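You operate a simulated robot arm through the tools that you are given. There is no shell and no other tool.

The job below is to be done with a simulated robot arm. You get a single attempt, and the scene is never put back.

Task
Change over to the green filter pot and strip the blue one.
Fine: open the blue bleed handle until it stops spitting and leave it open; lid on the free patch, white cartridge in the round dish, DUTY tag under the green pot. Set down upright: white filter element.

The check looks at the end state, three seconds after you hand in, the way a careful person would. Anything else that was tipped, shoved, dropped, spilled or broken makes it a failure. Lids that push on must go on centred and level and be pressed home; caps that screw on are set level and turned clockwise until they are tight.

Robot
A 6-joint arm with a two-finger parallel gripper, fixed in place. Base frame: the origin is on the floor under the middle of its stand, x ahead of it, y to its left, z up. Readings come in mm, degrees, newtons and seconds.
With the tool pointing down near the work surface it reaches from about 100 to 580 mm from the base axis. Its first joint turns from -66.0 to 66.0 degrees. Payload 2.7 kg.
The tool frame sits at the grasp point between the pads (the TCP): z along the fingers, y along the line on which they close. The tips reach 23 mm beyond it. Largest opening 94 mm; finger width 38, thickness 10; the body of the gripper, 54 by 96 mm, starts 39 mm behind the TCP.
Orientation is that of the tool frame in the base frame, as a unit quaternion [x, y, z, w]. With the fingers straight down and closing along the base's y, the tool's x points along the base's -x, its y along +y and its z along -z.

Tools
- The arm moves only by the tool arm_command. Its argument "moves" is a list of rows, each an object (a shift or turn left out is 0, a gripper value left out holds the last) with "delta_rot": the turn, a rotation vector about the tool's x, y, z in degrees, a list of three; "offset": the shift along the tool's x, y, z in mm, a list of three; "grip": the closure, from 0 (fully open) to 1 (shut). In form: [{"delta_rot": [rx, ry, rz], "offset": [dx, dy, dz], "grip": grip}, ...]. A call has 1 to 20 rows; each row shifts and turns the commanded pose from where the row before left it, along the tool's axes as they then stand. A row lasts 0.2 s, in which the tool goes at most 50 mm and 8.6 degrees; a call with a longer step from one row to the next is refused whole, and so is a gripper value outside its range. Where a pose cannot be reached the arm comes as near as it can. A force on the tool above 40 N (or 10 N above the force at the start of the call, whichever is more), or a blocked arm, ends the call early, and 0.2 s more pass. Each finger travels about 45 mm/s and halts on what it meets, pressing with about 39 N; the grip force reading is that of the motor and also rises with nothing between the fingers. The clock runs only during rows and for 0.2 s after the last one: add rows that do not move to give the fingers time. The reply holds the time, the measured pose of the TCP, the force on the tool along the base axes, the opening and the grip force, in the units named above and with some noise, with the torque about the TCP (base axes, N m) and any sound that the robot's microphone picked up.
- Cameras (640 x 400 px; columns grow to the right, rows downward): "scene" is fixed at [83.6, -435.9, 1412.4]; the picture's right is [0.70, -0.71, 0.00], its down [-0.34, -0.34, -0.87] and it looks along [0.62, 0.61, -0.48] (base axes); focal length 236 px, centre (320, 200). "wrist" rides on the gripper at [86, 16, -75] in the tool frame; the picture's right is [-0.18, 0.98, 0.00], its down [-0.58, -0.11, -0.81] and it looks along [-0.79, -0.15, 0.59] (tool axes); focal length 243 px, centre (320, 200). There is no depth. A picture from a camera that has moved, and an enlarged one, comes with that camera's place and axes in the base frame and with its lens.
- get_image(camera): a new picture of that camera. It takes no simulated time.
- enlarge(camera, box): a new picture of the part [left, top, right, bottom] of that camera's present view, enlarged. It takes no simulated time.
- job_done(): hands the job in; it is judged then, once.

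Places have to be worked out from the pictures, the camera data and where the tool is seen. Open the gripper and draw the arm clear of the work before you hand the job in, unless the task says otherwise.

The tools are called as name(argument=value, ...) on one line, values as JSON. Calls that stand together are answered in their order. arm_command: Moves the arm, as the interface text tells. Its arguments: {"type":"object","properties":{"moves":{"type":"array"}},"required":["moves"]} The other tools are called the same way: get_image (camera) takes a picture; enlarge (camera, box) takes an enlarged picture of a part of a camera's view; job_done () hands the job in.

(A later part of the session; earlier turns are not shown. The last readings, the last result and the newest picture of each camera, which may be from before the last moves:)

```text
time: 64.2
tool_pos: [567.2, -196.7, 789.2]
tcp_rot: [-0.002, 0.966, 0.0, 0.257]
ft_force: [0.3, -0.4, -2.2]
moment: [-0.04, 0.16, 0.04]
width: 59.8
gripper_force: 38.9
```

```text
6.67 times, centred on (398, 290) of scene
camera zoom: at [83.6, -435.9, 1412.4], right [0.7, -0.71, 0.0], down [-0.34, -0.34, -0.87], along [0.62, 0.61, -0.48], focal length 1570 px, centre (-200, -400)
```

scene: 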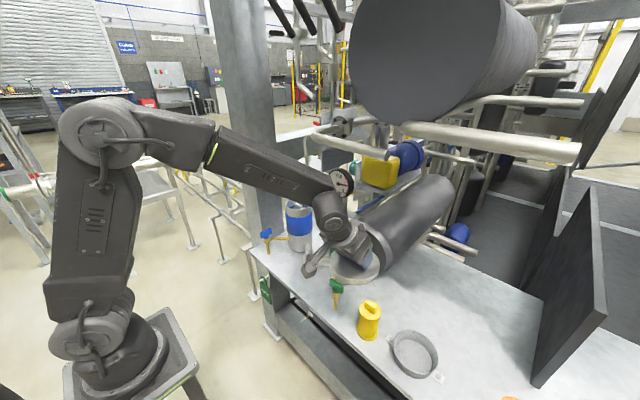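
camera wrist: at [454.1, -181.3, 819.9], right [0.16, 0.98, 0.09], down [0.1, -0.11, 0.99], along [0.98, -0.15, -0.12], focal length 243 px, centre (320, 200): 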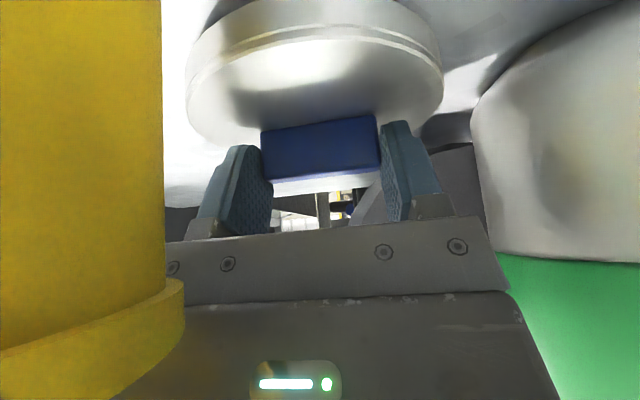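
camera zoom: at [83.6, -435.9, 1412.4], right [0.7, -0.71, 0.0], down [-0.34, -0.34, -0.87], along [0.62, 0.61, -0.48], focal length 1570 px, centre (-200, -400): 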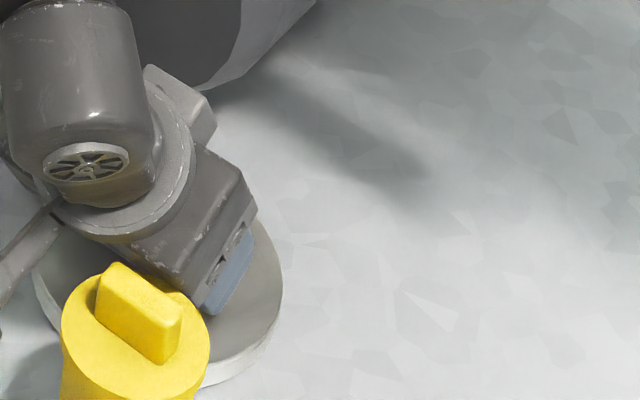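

The load has begun to ease (-2.2 N), so the lid may be just touching. I continue in 1.5 mm steps.

arm_command(moves=[{"offset": [0.75, 0, 1.3]}, {"offset": [0.75, 0, 1.3]}, {"offset": [0, 0, 0]}])

enlarge(camera="wrist", box=[160, 0, 480, 200])

```text
time: 65.0
tool_pos: [569.1, -195.6, 786.0]
tcp_rot: [0.0, 0.966, 0.0, 0.259]
ft_force: [-2.4, -2.4, 6.8]
moment: [0.31, 0.35, 0.1]
width: 59.9
gripper_force: 39.2
```

```text
2.00 times, centred on (320, 100) of wrist
camera zoom: at [455.8, -180.0, 808.2], right [0.16, 0.98, 0.09], down [0.1, -0.11, 0.99], along [0.98, -0.15, -0.12], focal length 485 px, centre (320, 400)
```

zoom: 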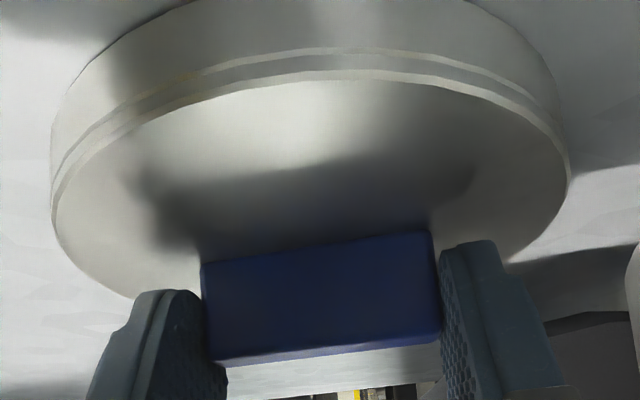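

The bench is now carrying the lid (+6.8 N). I open the fingers and lift straight up clear of the bar.

arm_command(moves=[{"grip": 0.3}, {"grip": 0.2}, {"offset": [0, 0, 0]}, {"offset": [-5, 0, -8.66]}, {"offset": [-15, 0, -26]}, {"offset": [-20, 0, -34.6]}, {"offset": [-20, 0, -34.6]}, {"offset": [0, 0, 0]}])

get_image(camera="wrist")

enlarge(camera="scene", box=[330, 250, 458, 330])

```text
time: 66.8
tool_pos: [567.5, -196.1, 905.5]
tcp_rot: [-0.001, 0.966, 0.0, 0.258]
ft_force: [-0.4, -0.3, 0.4]
moment: [-0.01, 0.01, 0.02]
width: 75.5
gripper_force: 0.2
```

```text
taken
camera wrist: at [455.3, -179.6, 926.8], right [0.16, 0.98, 0.09], down [0.1, -0.11, 0.99], along [0.98, -0.15, -0.12], focal length 243 px, centre (320, 200)
```

wrist: 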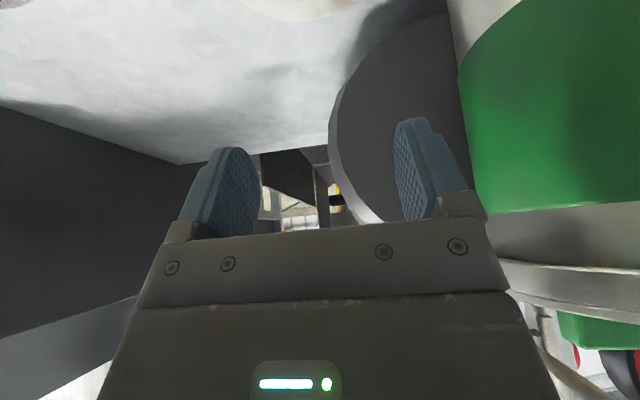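

```text
5.00 times, centred on (394, 290) of scene
camera zoom: at [83.5, -435.9, 1412.4], right [0.7, -0.71, 0.0], down [-0.34, -0.34, -0.87], along [0.62, 0.61, -0.48], focal length 1177 px, centre (-50, -250)
```

zoom: 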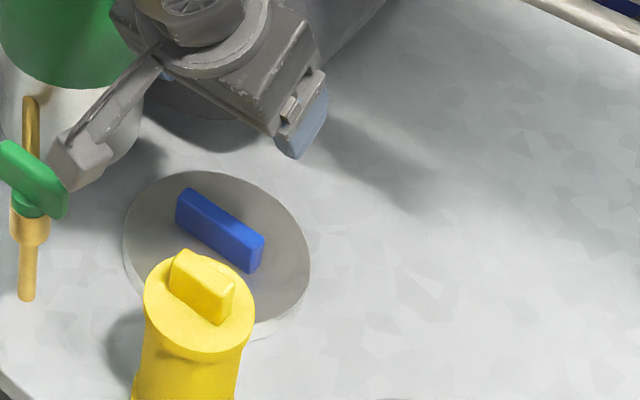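

The lid lies flat on the clear bench. I return in front of the blue pot, level the tool and rise for a look down into the open pot.

arm_command(moves=[{"offset": [11, 0, -43.9]}, {"offset": [11, 0, -43.9]}, {"offset": [11, 0, -43.9]}, {"offset": [11, 0, -43.9]}, {"offset": [0, 47, 0]}, {"offset": [0, 47, 0]}, {"offset": [0, 47, 0]}, {"offset": [0, 47, 0]}, {"offset": [0, 47, 0]}, {"offset": [0, 47, 0]}, {"offset": [0, 47, 0]}, {"offset": [0, 47, 0]}, {"delta_rot": [0, 7.5, 0], "grip": 0.0}, {"delta_rot": [0, 7.5, 0]}, {"delta_rot": [0, 7.5, 0]}, {"delta_rot": [0, 7.5, 0]}, {"offset": [-10, 0, -40]}, {"offset": [-10, 0, -40]}, {"offset": [-10, 0, -40]}, {"offset": [0, 0, 0]}])

get_image(camera="wrist")

enlarge(camera="wrist", box=[290, 60, 418, 140])

enlarge(camera="scene", box=[270, 180, 334, 220])

```text
time: 71.0
tool_pos: [471.5, 178.3, 1155.6]
tcp_rot: [-0.001, 1.0, -0.001, -0.002]
ft_force: [-0.1, 0.6, 0.5]
moment: [0.01, 0.0, -0.03]
width: 94.1
gripper_force: 0.0
```

```text
taken
camera wrist: at [384.5, 194.8, 1230.9], right [0.18, 0.98, 0.0], down [0.58, -0.11, 0.81], along [0.79, -0.15, -0.59], focal length 243 px, centre (320, 200)
```

wrist: 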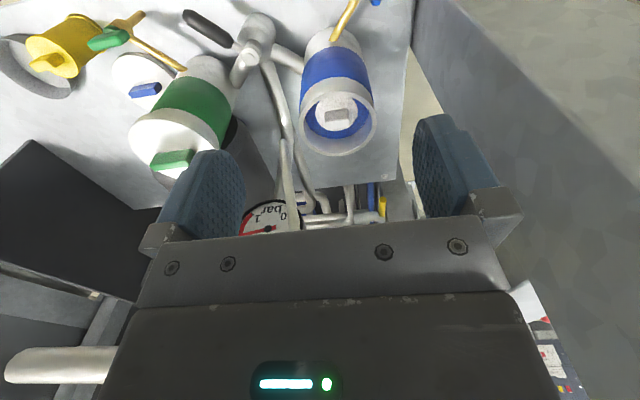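

```text
5.00 times, centred on (354, 100) of wrist
camera zoom: at [384.5, 194.8, 1230.9], right [0.18, 0.98, 0.0], down [0.58, -0.11, 0.81], along [0.79, -0.15, -0.59], focal length 1213 px, centre (150, 700)
```

zoom: 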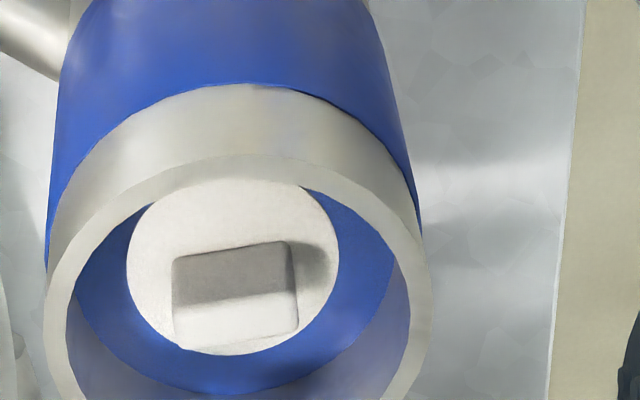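

```text
10.00 times, centred on (302, 200) of scene
camera zoom: at [83.6, -435.9, 1412.4], right [0.7, -0.71, 0.0], down [-0.34, -0.34, -0.87], along [0.62, 0.61, -0.48], focal length 2355 px, centre (500, 200)
```

zoom: 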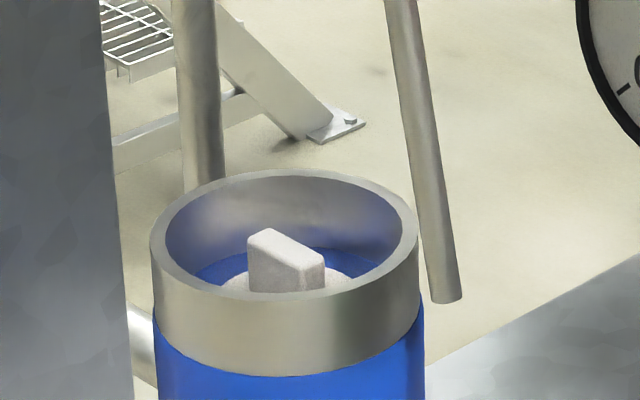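

The cartridge (about 59 mm across) has a 33 mm block on top, level with the pot rim at about (590, 181, 952). I tilt the tool 35° back again, set the opening to 48 mm and go to a pre-approach point.

arm_command(moves=[{"delta_rot": [0, -7, 0], "grip": 0.49}, {"delta_rot": [0, -7, 0]}, {"delta_rot": [0, -7, 0]}, {"delta_rot": [0, -7, 0]}, {"delta_rot": [0, -7, 0]}, {"offset": [5.1, 0.9, 47.6]}, {"offset": [5.1, 0.9, 47.6]}, {"offset": [5.2, 0.9, 47.6]}, {"offset": [0, 0, 0]}, {"offset": [0, 0, 0]}])

get_image(camera="wrist")

enlarge(camera="scene", box=[250, 150, 346, 210])

```text
time: 73.2
tool_pos: [538.4, 180.7, 1032.2]
tcp_rot: [0.0, 0.954, -0.001, 0.3]
ft_force: [0.3, -0.3, 0.2]
moment: [0.04, 0.01, 0.0]
width: 47.8
gripper_force: 0.0
```

```text
taken
camera wrist: at [423.7, 196.6, 1044.1], right [0.15, 0.98, 0.1], down [0.02, -0.11, 0.99], along [0.99, -0.15, -0.03], focal length 243 px, centre (320, 200)
```

wrist: 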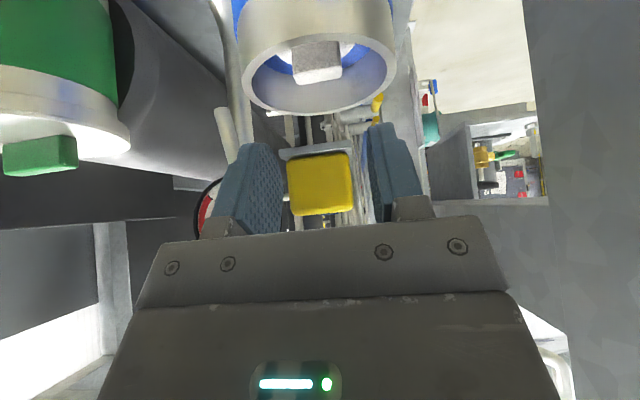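

```text
6.67 times, centred on (298, 180) of scene
camera zoom: at [83.6, -435.9, 1412.4], right [0.7, -0.71, 0.0], down [-0.34, -0.34, -0.87], along [0.62, 0.61, -0.48], focal length 1570 px, centre (467, 333)
```

zoom: 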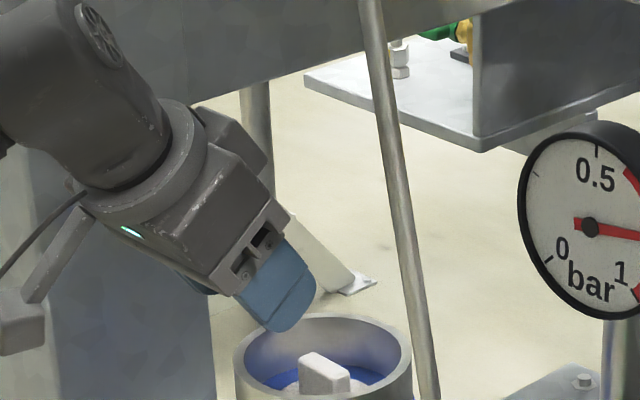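

The block is centred in view. I go in along the tool axis in decreasing steps.

arm_command(moves=[{"offset": [-0.3, 0, 30]}, {"offset": [-0.3, 0, 30]}, {"offset": [0, 0, 14]}, {"offset": [0, 0, 5]}, {"offset": [0, 0, 0]}])

get_image(camera="wrist")

enlarge(camera="scene", box=[260, 170, 340, 220])

```text
time: 74.4
tool_pos: [586.2, 180.9, 965.4]
tcp_rot: [-0.001, 0.954, 0.0, 0.3]
ft_force: [-1.2, 0.7, 0.0]
moment: [0.01, -0.01, 0.01]
width: 47.6
gripper_force: 0.0
```

```text
taken
camera wrist: at [472.2, 197.8, 977.0], right [0.15, 0.98, 0.1], down [0.02, -0.11, 0.99], along [0.99, -0.15, -0.03], focal length 243 px, centre (320, 200)
```

wrist: 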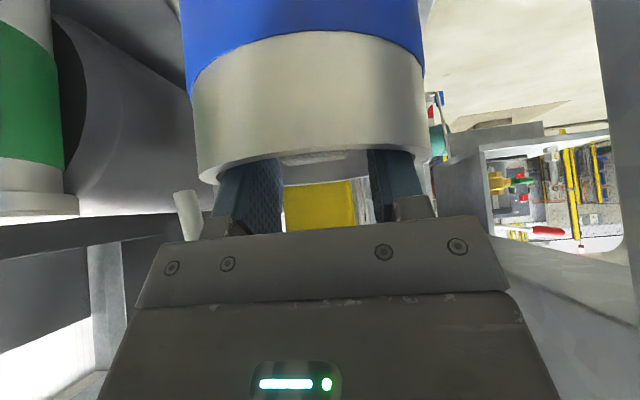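

```text
8.00 times, centred on (300, 195) of scene
camera zoom: at [83.6, -435.9, 1412.4], right [0.7, -0.71, 0.0], down [-0.34, -0.34, -0.87], along [0.62, 0.61, -0.48], focal length 1884 px, centre (480, 240)
```

zoom: 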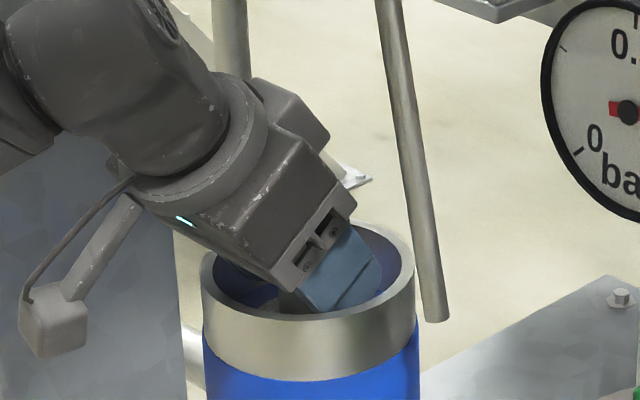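

The fingers are inside the rim on both sides of the block with no contact force. I close on it.

arm_command(moves=[{"grip": 0.6}, {"grip": 0.75}, {"grip": 0.75}, {"grip": 0.75}, {"grip": 0.75}])

```text
time: 75.6
tool_pos: [586.4, 181.6, 964.8]
tcp_rot: [-0.001, 0.954, -0.001, 0.3]
ft_force: [-0.2, 0.4, -0.6]
moment: [0.01, -0.01, 0.02]
width: 33.3
gripper_force: 39.1
```

The block (33.3 mm) is held. I lift slowly, 9 mm, to feel the weight and any sticking.

arm_command(moves=[{"offset": [-1.72, 0, -2.46]}, {"offset": [-1.72, 0, -2.46]}, {"offset": [-1.72, 0, -2.46]}, {"offset": [0, 0, 0]}])

enlarge(camera="scene", box=[260, 170, 340, 220])

```text
time: 76.6
tool_pos: [586.8, 181.5, 974.6]
tcp_rot: [-0.001, 0.954, -0.001, 0.3]
ft_force: [-0.2, 0.0, -0.8]
moment: [-0.01, 0.02, -0.04]
width: 33.1
gripper_force: 39.4
```

```text
8.00 times, centred on (300, 195) of scene
camera zoom: at [83.6, -435.9, 1412.4], right [0.7, -0.71, 0.0], down [-0.34, -0.34, -0.87], along [0.62, 0.61, -0.48], focal length 1884 px, centre (480, 240)
```

zoom: 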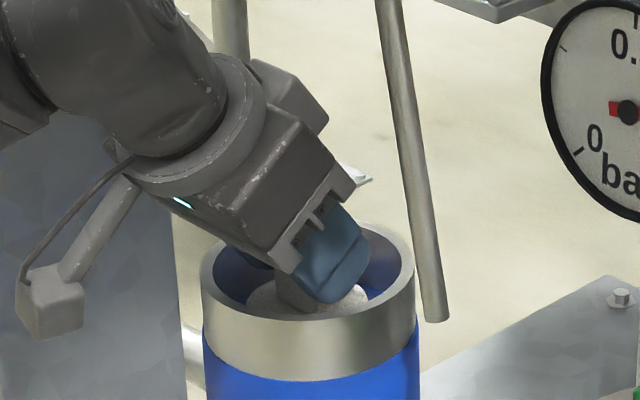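

It rises freely; the cartridge is light. I lift another 60 mm and look.

arm_command(moves=[{"offset": [-6.9, 0, -9.8]}, {"offset": [-6.9, 0, -9.8]}, {"offset": [-6.9, 1, -9.8]}, {"offset": [-6.9, 1, -9.8]}, {"offset": [-6.9, 1, -9.8]}, {"offset": [0, 0, 0]}])

enlarge(camera="scene", box=[250, 150, 346, 210])

get_image(camera="wrist")

```text
time: 78.0
tool_pos: [587.2, 185.3, 1036.1]
tcp_rot: [-0.001, 0.954, 0.0, 0.3]
ft_force: [0.6, 0.3, -1.4]
moment: [-0.01, 0.01, 0.0]
width: 33.1
gripper_force: 39.2
```

```text
6.67 times, centred on (298, 180) of scene
camera zoom: at [83.6, -435.9, 1412.4], right [0.7, -0.71, 0.0], down [-0.34, -0.34, -0.87], along [0.62, 0.61, -0.48], focal length 1570 px, centre (467, 333)
```

zoom: 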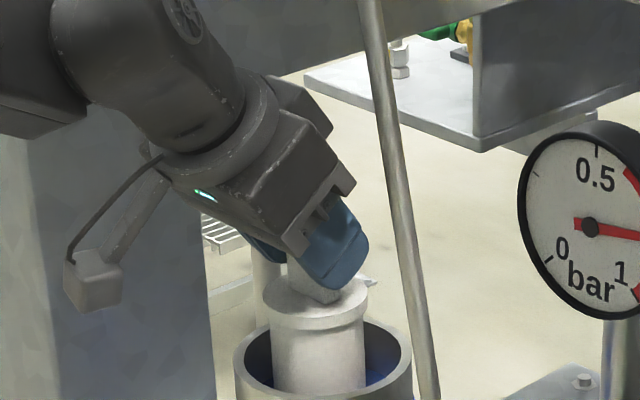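

```text
taken
camera wrist: at [473.2, 201.8, 1046.8], right [0.15, 0.98, 0.1], down [0.02, -0.11, 0.99], along [0.99, -0.15, -0.03], focal length 243 px, centre (320, 200)
```

wrist: 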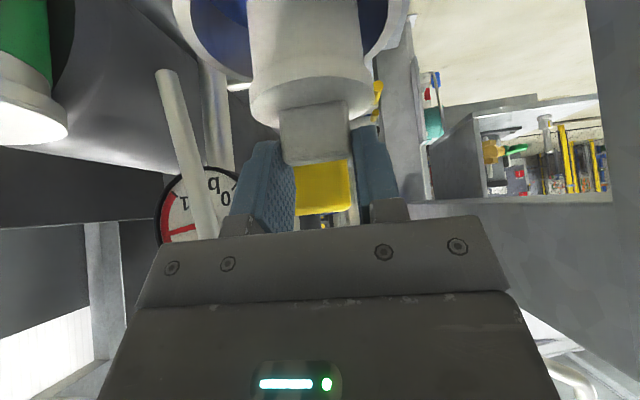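

The cartridge is coming out straight. I raise it another 50 mm, easing a few millimetres back and to +y to stay clear of the drain pipe.

arm_command(moves=[{"offset": [-6.36, 0.8, -10.8]}, {"offset": [-6.36, 0.8, -10.8]}, {"offset": [-6.36, 0.8, -10.8]}, {"offset": [-6.36, 0.8, -10.8]}, {"offset": [0, 0, 0]}])

enlarge(camera="scene", box=[250, 140, 346, 200])

get_image(camera="wrist")

```text
time: 79.2
tool_pos: [583.8, 190.3, 1084.6]
tcp_rot: [-0.001, 0.954, 0.0, 0.3]
ft_force: [-0.4, 0.0, -0.9]
moment: [0.02, 0.01, -0.03]
width: 33.4
gripper_force: 38.8
```

```text
6.67 times, centred on (298, 170) of scene
camera zoom: at [83.6, -435.9, 1412.4], right [0.7, -0.71, 0.0], down [-0.34, -0.34, -0.87], along [0.62, 0.61, -0.48], focal length 1570 px, centre (467, 400)
```

zoom: 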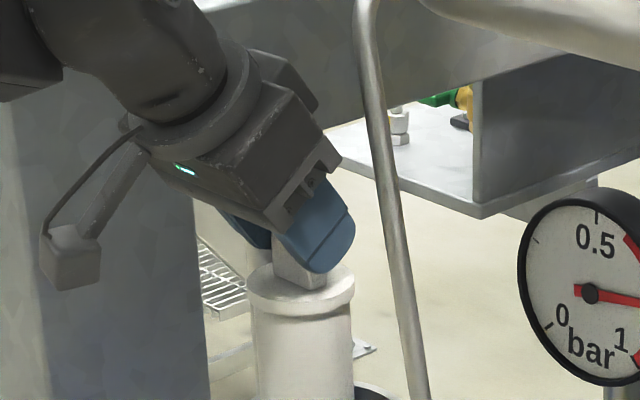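

```text
taken
camera wrist: at [469.3, 205.9, 1096.8], right [0.15, 0.98, 0.1], down [0.02, -0.11, 0.99], along [0.99, -0.15, -0.03], focal length 243 px, centre (320, 200)
```

wrist: 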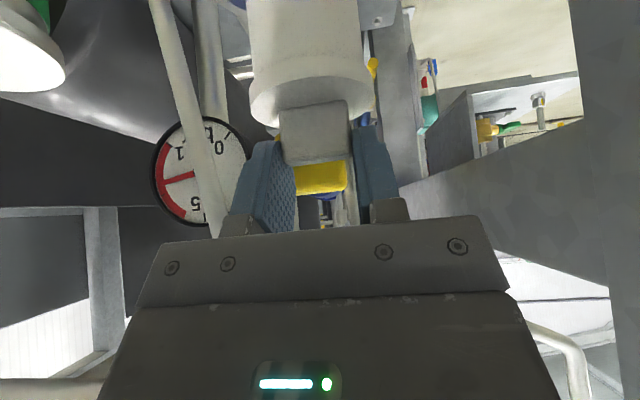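

There is still no contact and the cartridge remains in the pot. I lift straight up another 48 mm.

arm_command(moves=[{"offset": [-6.89, 0, -9.83]}, {"offset": [-6.89, 0, -9.83]}, {"offset": [-6.89, 0, -9.83]}, {"offset": [-6.89, 0, -9.83]}, {"offset": [0, 0, 0]}])

enlarge(camera="scene", box=[250, 140, 346, 200])

get_image(camera="wrist")

```text
time: 80.4
tool_pos: [584.5, 191.5, 1134.6]
tcp_rot: [0.0, 0.954, -0.001, 0.3]
ft_force: [0.5, 0.5, -1.9]
moment: [-0.01, 0.01, 0.02]
width: 33.2
gripper_force: 38.5
```

```text
6.67 times, centred on (298, 170) of scene
camera zoom: at [83.6, -435.9, 1412.4], right [0.7, -0.71, 0.0], down [-0.34, -0.34, -0.87], along [0.62, 0.61, -0.48], focal length 1570 px, centre (467, 400)
```

zoom: 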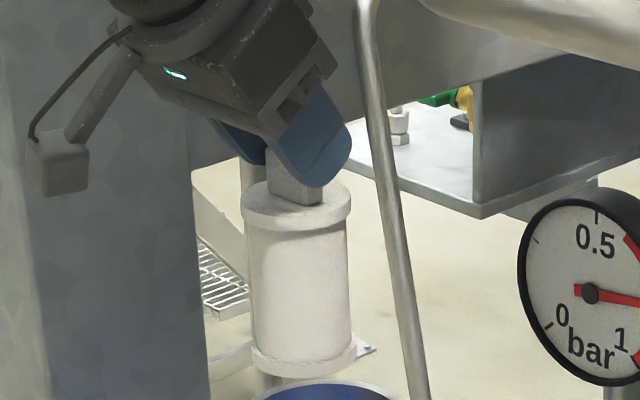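

```text
taken
camera wrist: at [469.9, 207.0, 1145.8], right [0.15, 0.98, 0.1], down [0.02, -0.11, 0.99], along [0.99, -0.15, -0.03], focal length 243 px, centre (320, 200)
```

wrist: 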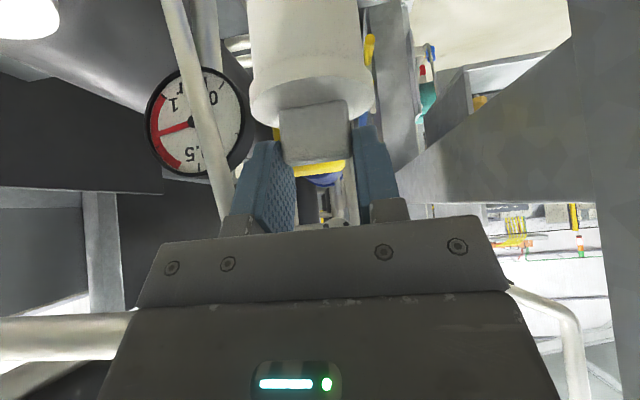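

The whole cartridge is out, its bottom about 40 mm above the rim. I draw it straight back toward the robot, then lower it to travel height.

arm_command(moves=[{"offset": [20.5, 0, -14.3]}, {"offset": [34.1, 0, -23.9]}, {"offset": [34.1, 0, -23.9]}, {"offset": [34.1, 0, -23.9]}, {"offset": [27, 0, 38.5]}, {"offset": [27, 0, 38.5]}, {"offset": [0, 0, 0]}])

get_image(camera="wrist")

get_image(camera="scene")

```text
time: 82.0
tool_pos: [433.2, 189.7, 1036.9]
tcp_rot: [-0.001, 0.954, 0.0, 0.3]
ft_force: [0.4, -0.1, -1.0]
moment: [-0.02, 0.01, -0.02]
width: 33.2
gripper_force: 39.2
```

```text
taken
camera wrist: at [320.5, 205.5, 1049.3], right [0.15, 0.98, 0.1], down [0.02, -0.11, 0.99], along [0.99, -0.15, -0.03], focal length 243 px, centre (320, 200)
```

wrist: 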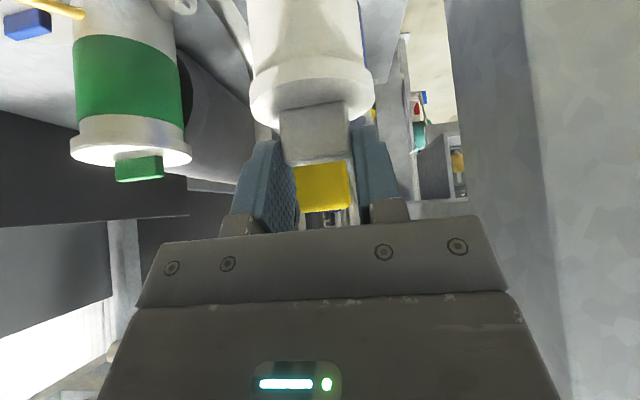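

```text
taken
```

scene: 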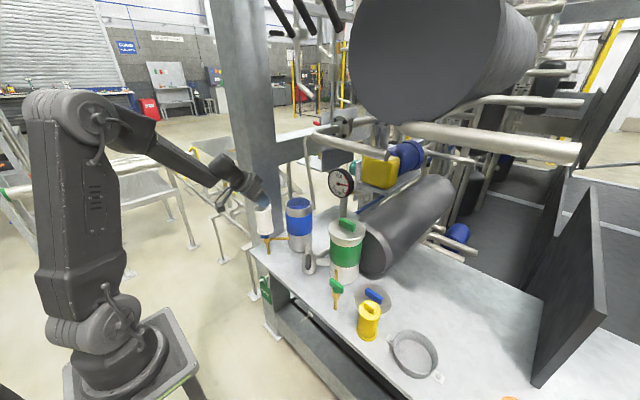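

The cartridge hangs upright. I carry it along -y at this height to the dish.

arm_command(moves=[{"offset": [0, -40, 0]}, {"offset": [0, -46, 0]}, {"offset": [0, -48, 0]}, {"offset": [0, -48, 0]}, {"offset": [0, -48, 0]}, {"offset": [0, -48, 0]}, {"offset": [0, -48, 0]}, {"offset": [0, -48, 0]}, {"offset": [0, -48, 0]}, {"offset": [0, -48, 0]}, {"offset": [0, -48, 0]}, {"offset": [0, -42, 0]}, {"offset": [0, 0, 0]}])

get_image(camera="wrist")

get_image(camera="scene")

```text
time: 84.8
tool_pos: [433.5, -367.8, 1037.8]
tcp_rot: [-0.001, 0.954, 0.0, 0.3]
ft_force: [-0.5, 0.2, -1.1]
moment: [0.01, -0.05, 0.01]
width: 33.2
gripper_force: 39.6
```

```text
taken
camera wrist: at [319.9, -352.2, 1050.3], right [0.15, 0.98, 0.1], down [0.02, -0.11, 0.99], along [0.99, -0.15, -0.03], focal length 243 px, centre (320, 200)
```

wrist: 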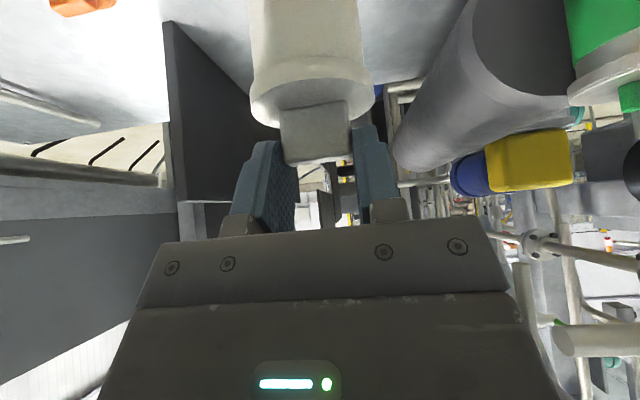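

```text
taken
```

scene: 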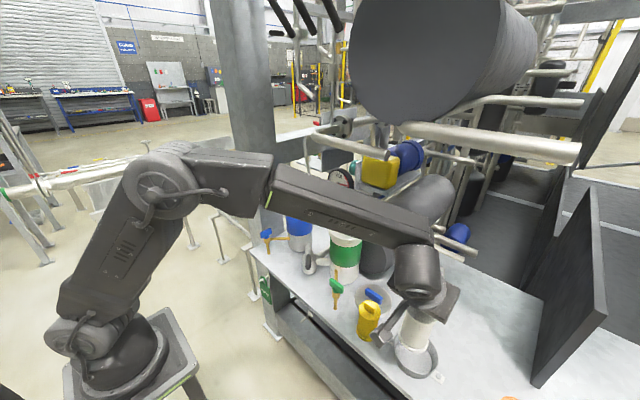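

I move over the dish centre at (499, -370) and lower until the cartridge bottom is just above the rim, then check.

arm_command(moves=[{"offset": [-25.2, -1.35, 17.65]}, {"offset": [-25.2, -1.35, 17.65]}, {"offset": [21, 0, 30]}, {"offset": [21, 0, 30]}, {"offset": [17.2, 0, 24.6]}, {"offset": [0, 0, 0]}, {"offset": [0, 0, 0]}])

enlarge(camera="scene", box=[350, 280, 478, 360])

enlarge(camera="scene", box=[350, 320, 478, 400])

get_image(camera="wrist")

```text
time: 86.4
tool_pos: [497.7, -376.2, 936.5]
tcp_rot: [0.0, 0.954, -0.001, 0.299]
ft_force: [0.2, -0.3, -1.4]
moment: [-0.01, 0.03, 0.02]
width: 33.5
gripper_force: 38.8
```

```text
5.00 times, centred on (414, 320) of scene
camera zoom: at [83.6, -435.9, 1412.4], right [0.7, -0.71, 0.0], down [-0.34, -0.34, -0.87], along [0.62, 0.61, -0.48], focal length 1177 px, centre (-150, -400)
```

zoom: 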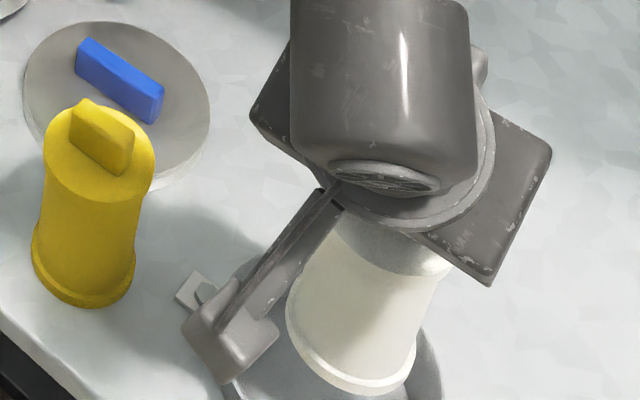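

```text
5.00 times, centred on (414, 360) of scene
camera zoom: at [83.6, -435.9, 1412.4], right [0.7, -0.71, 0.0], down [-0.34, -0.34, -0.87], along [0.62, 0.61, -0.48], focal length 1177 px, centre (-150, -600)
```

zoom: 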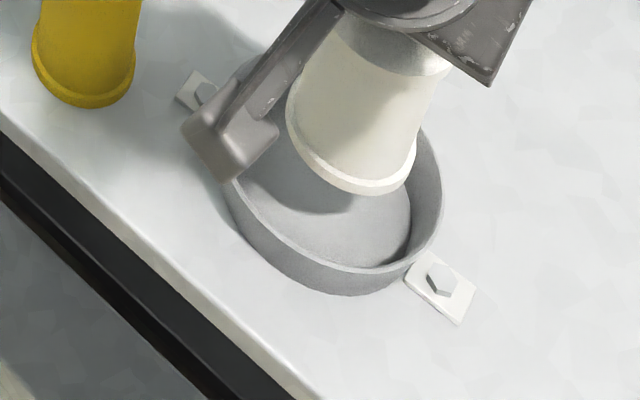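

```text
taken
camera wrist: at [383.9, -359.6, 948.7], right [0.15, 0.98, 0.1], down [0.02, -0.11, 0.99], along [0.99, -0.15, -0.03], focal length 243 px, centre (320, 200)
```

wrist: 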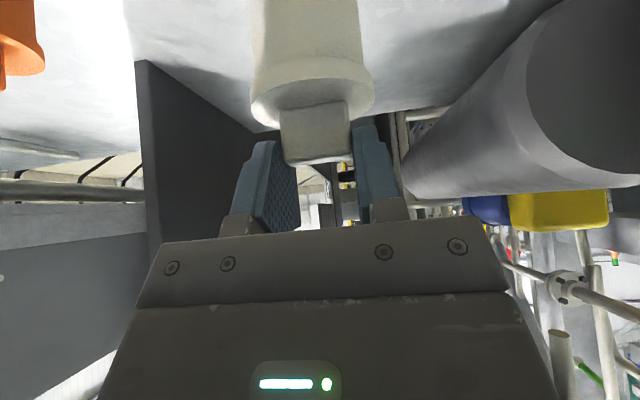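

The cartridge is about 6 mm toward -y of the dish centre. I correct that and lower to just above the dish floor.

arm_command(moves=[{"offset": [2, 6.5, -1.4]}, {"offset": [0, 0, 0]}, {"offset": [14.3, 0, 20.5]}, {"offset": [11.5, 0, 16.4]}, {"offset": [0, 0, 0]}])

enlarge(camera="scene", box=[350, 320, 478, 400])

```text
time: 87.6
tool_pos: [494.0, -369.0, 891.3]
tcp_rot: [-0.001, 0.954, 0.0, 0.301]
ft_force: [-0.2, 0.6, -0.9]
moment: [-0.01, 0.02, 0.0]
width: 33.1
gripper_force: 38.9
```

```text
5.00 times, centred on (414, 360) of scene
camera zoom: at [83.6, -435.9, 1412.4], right [0.7, -0.71, 0.0], down [-0.34, -0.34, -0.87], along [0.62, 0.61, -0.48], focal length 1177 px, centre (-150, -600)
```

zoom: 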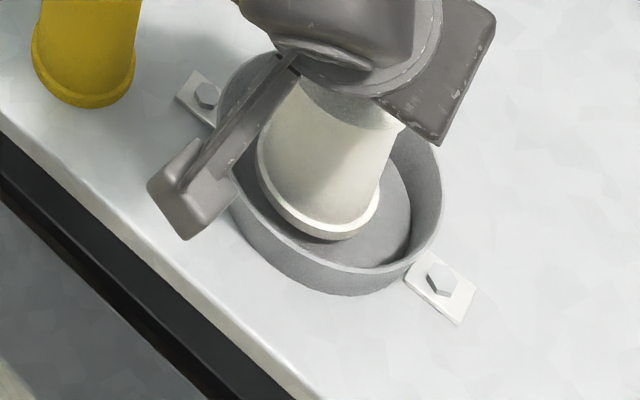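

The cartridge is well inside the dish. I creep down in 4 mm steps to touch down.

arm_command(moves=[{"offset": [2.3, 0, 3.28]}, {"offset": [2.3, 0, 3.28]}, {"offset": [2.3, 0, 3.28]}, {"offset": [0, 0, 0]}])

arm_command(moves=[{"offset": [1.15, 0, 1.64]}, {"offset": [0, 0, 0]}])

enlarge(camera="scene", box=[350, 320, 478, 400])

```text
time: 88.6
tool_pos: [494.6, -368.8, 877.8]
tcp_rot: [-0.001, 0.954, 0.0, 0.3]
ft_force: [-0.6, -0.1, -2.0]
moment: [0.02, 0.02, 0.0]
width: 33.0
gripper_force: 39.2
```

```text
time: 89.2
tool_pos: [493.3, -369.9, 877.2]
tcp_rot: [-0.001, 0.954, -0.001, 0.3]
ft_force: [-2.8, 0.4, 8.5]
moment: [0.32, 0.21, 0.05]
width: 33.3
gripper_force: 39.0
```

```text
5.00 times, centred on (414, 360) of scene
camera zoom: at [83.4, -435.8, 1412.5], right [0.7, -0.71, 0.0], down [-0.34, -0.34, -0.87], along [0.62, 0.61, -0.48], focal length 1177 px, centre (-150, -600)
```

zoom: 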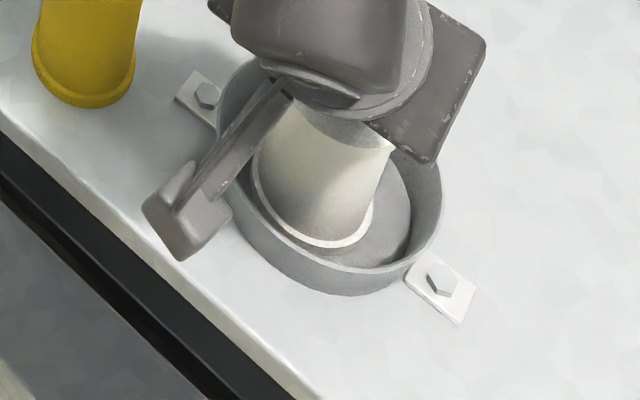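

The floor of the dish now carries the cartridge (+8.5 N). I open the fingers and rise straight up off the block.

arm_command(moves=[{"grip": 0.6}, {"grip": 0.48}, {"offset": [0, 0, 0]}, {"offset": [-5.7, 0, -8.2]}, {"offset": [-17.2, 0, -24.6]}, {"offset": [-22.9, 0, -32.8]}, {"offset": [-22.9, 0, -32.8]}, {"offset": [0, 0, 0]}])

enlarge(camera="scene", box=[350, 280, 478, 360])

get_image(camera="wrist")

```text
time: 91.0
tool_pos: [497.7, -368.7, 995.9]
tcp_rot: [-0.001, 0.954, 0.0, 0.299]
ft_force: [0.6, -0.1, 0.4]
moment: [0.01, -0.01, 0.0]
width: 49.3
gripper_force: 0.0
```

```text
5.00 times, centred on (414, 320) of scene
camera zoom: at [83.6, -435.9, 1412.4], right [0.7, -0.71, 0.0], down [-0.34, -0.34, -0.87], along [0.62, 0.61, -0.48], focal length 1177 px, centre (-150, -400)
```

zoom: 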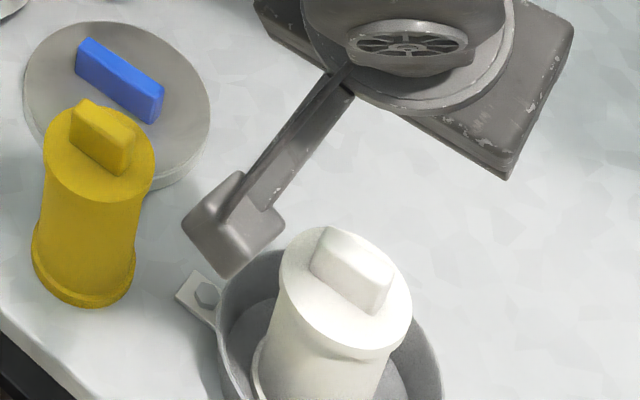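

```text
taken
camera wrist: at [383.3, -351.4, 1006.6], right [0.15, 0.98, 0.1], down [0.02, -0.11, 0.99], along [0.99, -0.15, -0.03], focal length 243 px, centre (320, 200)
```

wrist: 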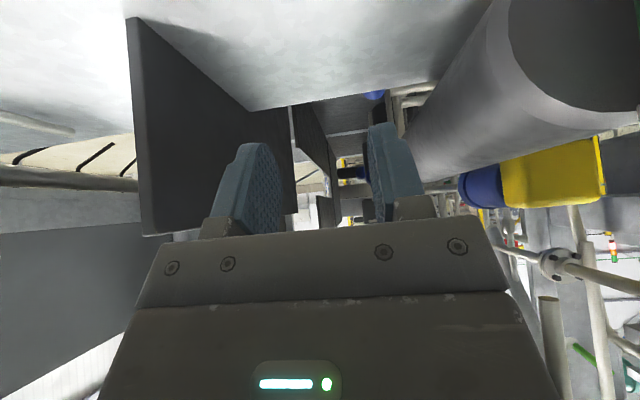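

The white element stands upright in the dish and the lid lies flat beside it. Now the DUTY tag: I back off toward the robot and travel to in front of the blue side.

arm_command(moves=[{"offset": [28.5, 0, -29.1]}, {"offset": [28.5, 0, -29.1]}, {"offset": [28.5, 0, -29.1]}, {"offset": [28.5, 0, -29.1]}, {"offset": [0, 45.7, 0], "grip": 0.0}, {"offset": [0, 45.7, 0]}, {"offset": [0, 45.7, 0]}, {"offset": [0, 45.7, 0]}, {"offset": [0, 45.7, 0]}, {"offset": [0, 45.7, 0]}, {"offset": [0, 45.7, 0]}, {"offset": [0, 45.7, 0]}, {"offset": [0, 45.7, 0]}, {"offset": [0, 45.7, 0]}, {"offset": [0, 45.7, 0]}, {"offset": [0, 45.7, 0]}, {"offset": [0, 0, 0]}])

get_image(camera="scene")

enlarge(camera="scene", box=[240, 265, 336, 325])

enlarge(camera="scene", box=[350, 280, 478, 360])

```text
time: 94.6
tool_pos: [341.1, 179.8, 1035.6]
tcp_rot: [0.0, 0.954, 0.0, 0.299]
ft_force: [-0.7, 0.7, -0.4]
moment: [0.01, -0.01, 0.0]
width: 94.1
gripper_force: 0.0
out of reach, approached as far as the arm can: row 12, 13
```

```text
taken
```

scene: 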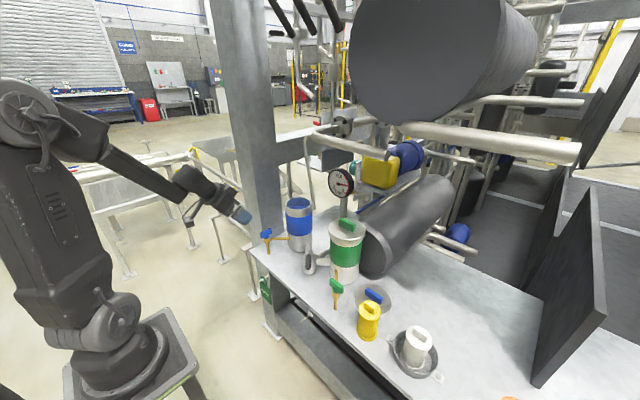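

```text
6.67 times, centred on (288, 295) of scene
camera zoom: at [83.6, -435.9, 1412.4], right [0.7, -0.71, 0.0], down [-0.34, -0.34, -0.87], along [0.62, 0.61, -0.48], focal length 1570 px, centre (533, -433)
```

zoom: 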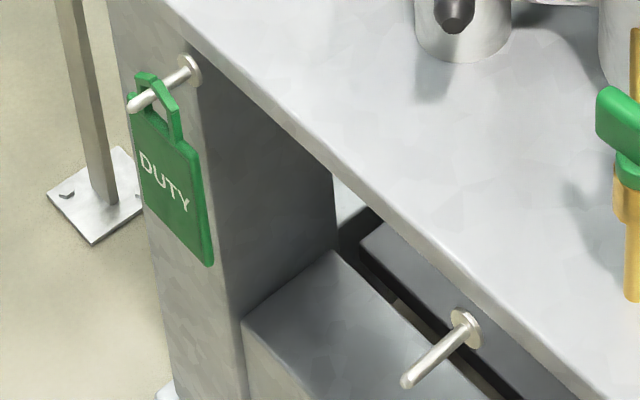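

```text
5.00 times, centred on (414, 320) of scene
camera zoom: at [83.6, -435.9, 1412.4], right [0.7, -0.71, 0.0], down [-0.34, -0.34, -0.87], along [0.62, 0.61, -0.48], focal length 1177 px, centre (-150, -400)
```

zoom: 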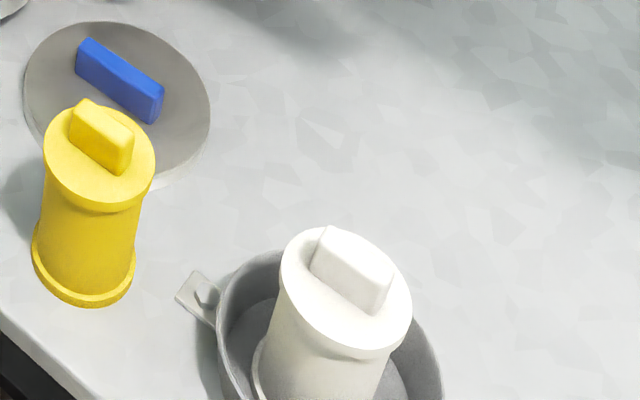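

The bench items look right. For the tag I need the tool nearly horizontal, so I lower to z 880 in front of the bench and tilt forward to 80°.

arm_command(moves=[{"offset": [20.4, 0, 33]}, {"offset": [20.4, 0, 33]}, {"offset": [20.4, 0, 33]}, {"offset": [20.4, 0, 33]}, {"delta_rot": [0, -7.5, 0]}, {"delta_rot": [0, -7.5, 0]}, {"delta_rot": [0, -7.5, 0]}, {"delta_rot": [0, -7.5, 0]}, {"delta_rot": [0, -7.5, 0]}, {"delta_rot": [0, -7.5, 0]}, {"offset": [0, 0, 0]}])

get_image(camera="wrist")

get_image(camera="scene")

```text
time: 97.0
tool_pos: [390.2, 231.0, 965.9]
tcp_rot: [-0.003, 0.767, -0.004, 0.642]
ft_force: [0.4, -1.0, 0.1]
moment: [0.0, -0.01, -0.01]
width: 94.0
gripper_force: 0.0
out of reach, approached as far as the arm can: row 6, 7, 8, 9, 10
```

```text
taken
camera wrist: at [301.8, 246.6, 893.7], right [0.03, 0.98, 0.17], down [-0.69, -0.1, 0.72], along [0.72, -0.14, 0.68], focal length 243 px, centre (320, 200)
```

wrist: 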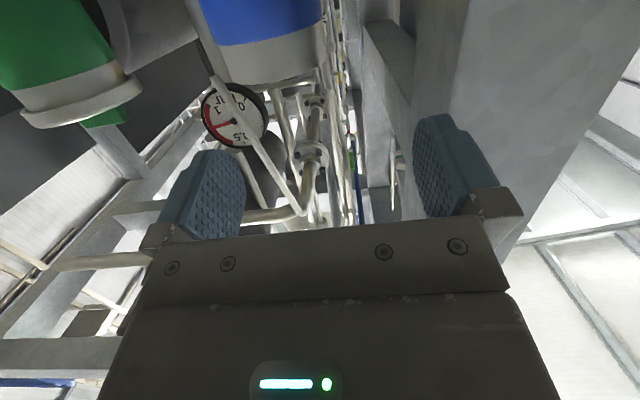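

```text
taken
```

scene: 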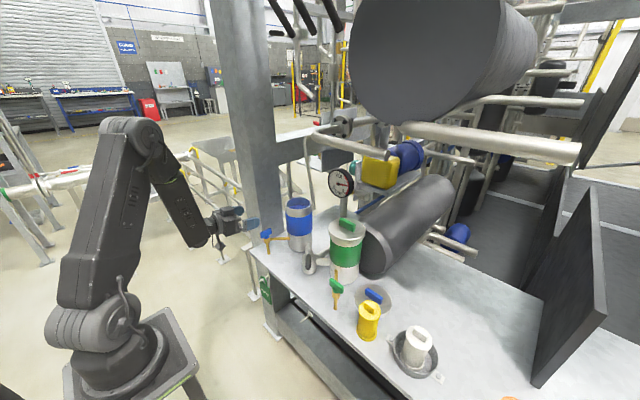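

The arm cannot fold that tightly at this height, so it stopped short. Lower down the same tool attitude is within reach, so I keep lowering the commanded pose in free space in front of the bench.

arm_command(moves=[{"offset": [29.5, 0, 5.2]}, {"offset": [29.5, 0, 5.2]}, {"offset": [29.5, 0, 5.2]}, {"offset": [29.5, 0, 5.2]}, {"offset": [0, 0, 0]}])

get_image(camera="scene")

```text
time: 98.2
tool_pos: [428.3, 280.6, 896.0]
tcp_rot: [-0.003, 0.768, -0.005, 0.641]
ft_force: [-0.3, -0.7, 0.2]
moment: [0.02, 0.0, -0.04]
width: 94.0
gripper_force: 0.0
out of reach, approached as far as the arm can: row 1, 2, 3, 4
```

```text
taken
```

scene: 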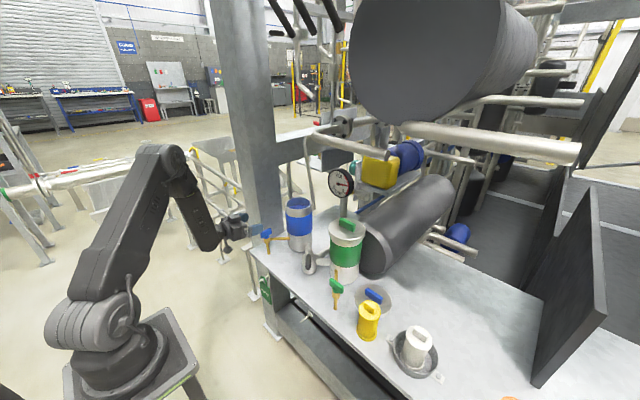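

At this attitude the wrist bend limit pushes the arm outward, toward the tap, so I stop that. A 40° to 45° tilt is enough for the tag edges; I rotate back in small steps so the arm returns to the commanded spot.

arm_command(moves=[{"delta_rot": [0, 6, 0]}, {"delta_rot": [0, 6, 0]}, {"offset": [0, 0, 0]}])

arm_command(moves=[{"delta_rot": [0, 7, 0]}, {"delta_rot": [0, 7, 0]}, {"delta_rot": [0, 7, 0]}, {"delta_rot": [0, 7, 0]}, {"offset": [0, 0, 0]}, {"offset": [0, 0, 0]}])

get_image(camera="scene")

get_image(camera="wrist")

```text
time: 99.0
tool_pos: [428.4, 279.7, 897.0]
tcp_rot: [-0.001, 0.83, -0.001, 0.557]
ft_force: [0.4, -0.9, 0.1]
moment: [0.03, 0.0, -0.02]
width: 94.2
gripper_force: 0.0
```

```text
time: 100.4
tool_pos: [429.7, 280.0, 897.1]
tcp_rot: [-0.001, 0.94, -0.001, 0.341]
ft_force: [0.3, -0.3, 0.4]
moment: [-0.02, -0.01, 0.0]
width: 94.0
gripper_force: 0.0
```

```text
taken
```

scene: 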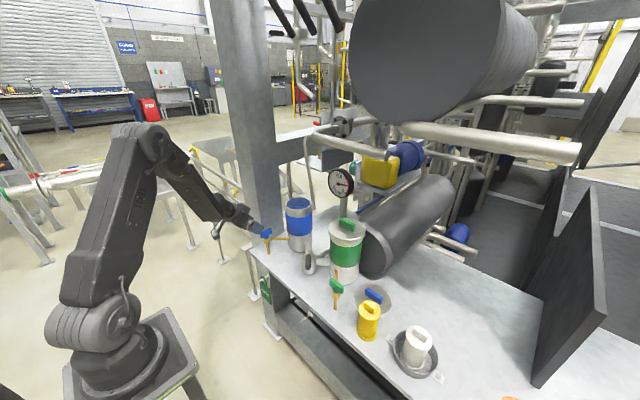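

```text
taken
camera wrist: at [314.5, 295.5, 899.3], right [0.14, 0.98, 0.12], down [-0.07, -0.11, 0.99], along [0.99, -0.15, 0.05], focal length 243 px, centre (320, 200)
```

wrist: 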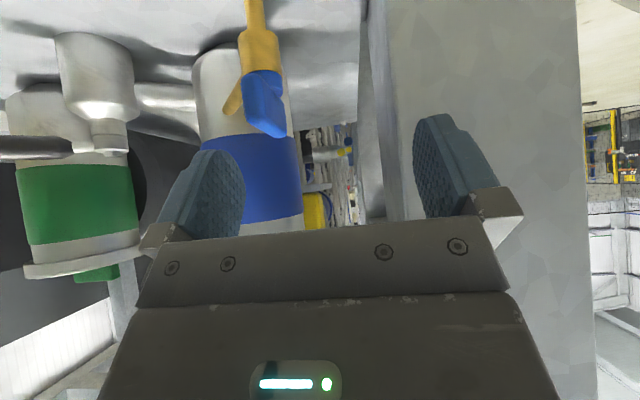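

The pose is now steady at (430, 280, 897) with a 40° tilt. I move straight back first to keep clear of the tap, then over to the tag's side of the bench front.

arm_command(moves=[{"offset": [34.5, 0, -28.9]}, {"offset": [23, -30, -19.3]}, {"offset": [10, -35, 10]}, {"offset": [20.9, -35, 24.9]}, {"offset": [28.9, 0, 34.5]}, {"offset": [0, 0, 0]}])

get_image(camera="wrist")

enlarge(camera="scene", box=[190, 210, 350, 310])

```text
time: 101.8
tool_pos: [366.9, 194.5, 827.4]
tcp_rot: [-0.003, 0.941, -0.01, 0.337]
ft_force: [-0.3, 0.4, 0.4]
moment: [0.0, -0.03, -0.03]
width: 94.0
gripper_force: 0.1
out of reach, approached as far as the arm can: row 4, 5
```

```text
taken
camera wrist: at [253.1, 211.3, 829.8], right [0.14, 0.98, 0.1], down [-0.06, -0.09, 0.99], along [0.99, -0.15, 0.05], focal length 243 px, centre (320, 200)
```

wrist: 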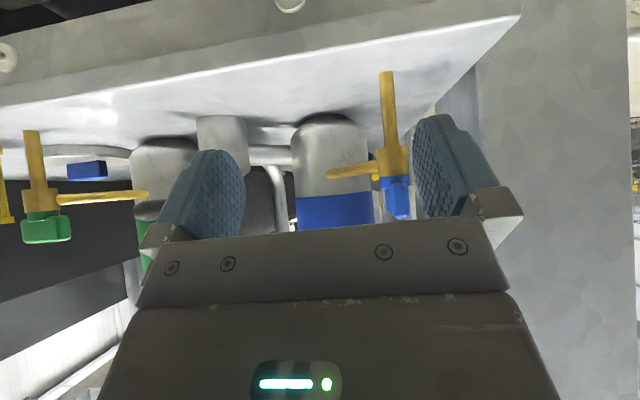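

```text
4.00 times, centred on (270, 260) of scene
camera zoom: at [83.6, -435.9, 1412.4], right [0.7, -0.71, 0.0], down [-0.34, -0.34, -0.87], along [0.62, 0.61, -0.48], focal length 942 px, centre (520, -40)
```

zoom: 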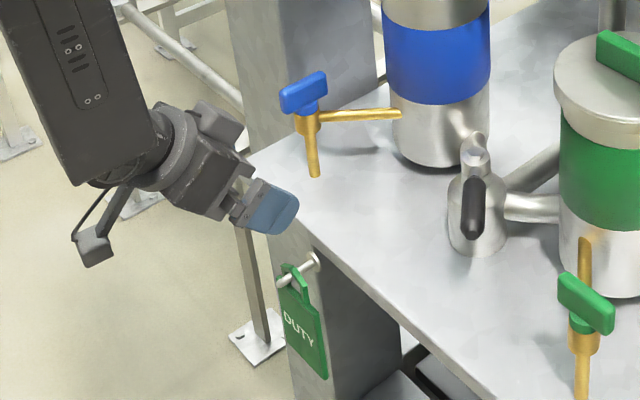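

The elbow was folded to its limit here, so I take a slightly more forward line down: past (376, 186, 800) to (350, 180, 680), staying clear of the peg.

arm_command(moves=[{"offset": [10.5, -8.5, 26.5], "delta_rot": [-1, -0.6, 0.7]}, {"offset": [30.3, -5, 26.8]}, {"offset": [32.1, -1, 22.7]}, {"offset": [34.7, 0, 25.8]}, {"offset": [0, 0, 0]}])

get_image(camera="wrist")

enlarge(camera="scene", box=[190, 220, 350, 320])

```text
time: 102.7
tool_pos: [418.0, 231.1, 767.2]
tcp_rot: [0.0, 0.939, 0.0, 0.345]
ft_force: [-23.2, -13.4, 33.3]
moment: [0.55, 0.57, 0.13]
width: 93.8
gripper_force: 0.1
out of reach, approached as far as the arm can: row 1, 2, 3, 4
stopped in row 4: the force on the tool passed its limit at 191 N (the readings are from after the stop); the commanded pose is now the measured one
```

```text
taken
camera wrist: at [303.3, 247.4, 769.2], right [0.14, 0.98, 0.12], down [-0.08, -0.11, 0.99], along [0.99, -0.15, 0.06], focal length 243 px, centre (320, 200)
```

wrist: 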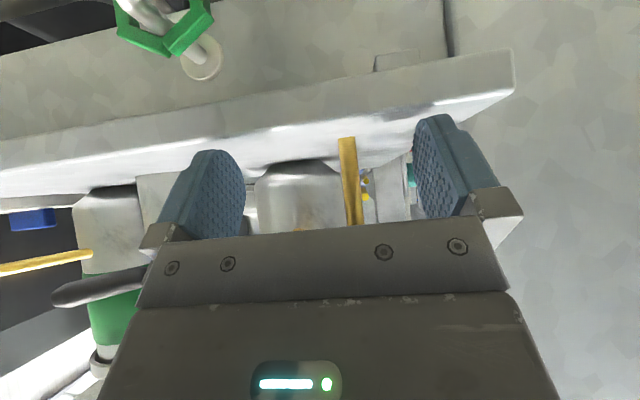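

```text
4.00 times, centred on (270, 270) of scene
camera zoom: at [82.6, -436.4, 1412.3], right [0.7, -0.71, 0.0], down [-0.34, -0.34, -0.88], along [0.62, 0.61, -0.48], focal length 942 px, centre (520, -80)
```

zoom: 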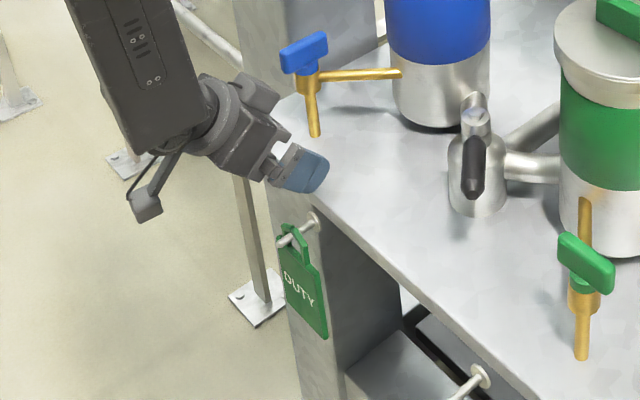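

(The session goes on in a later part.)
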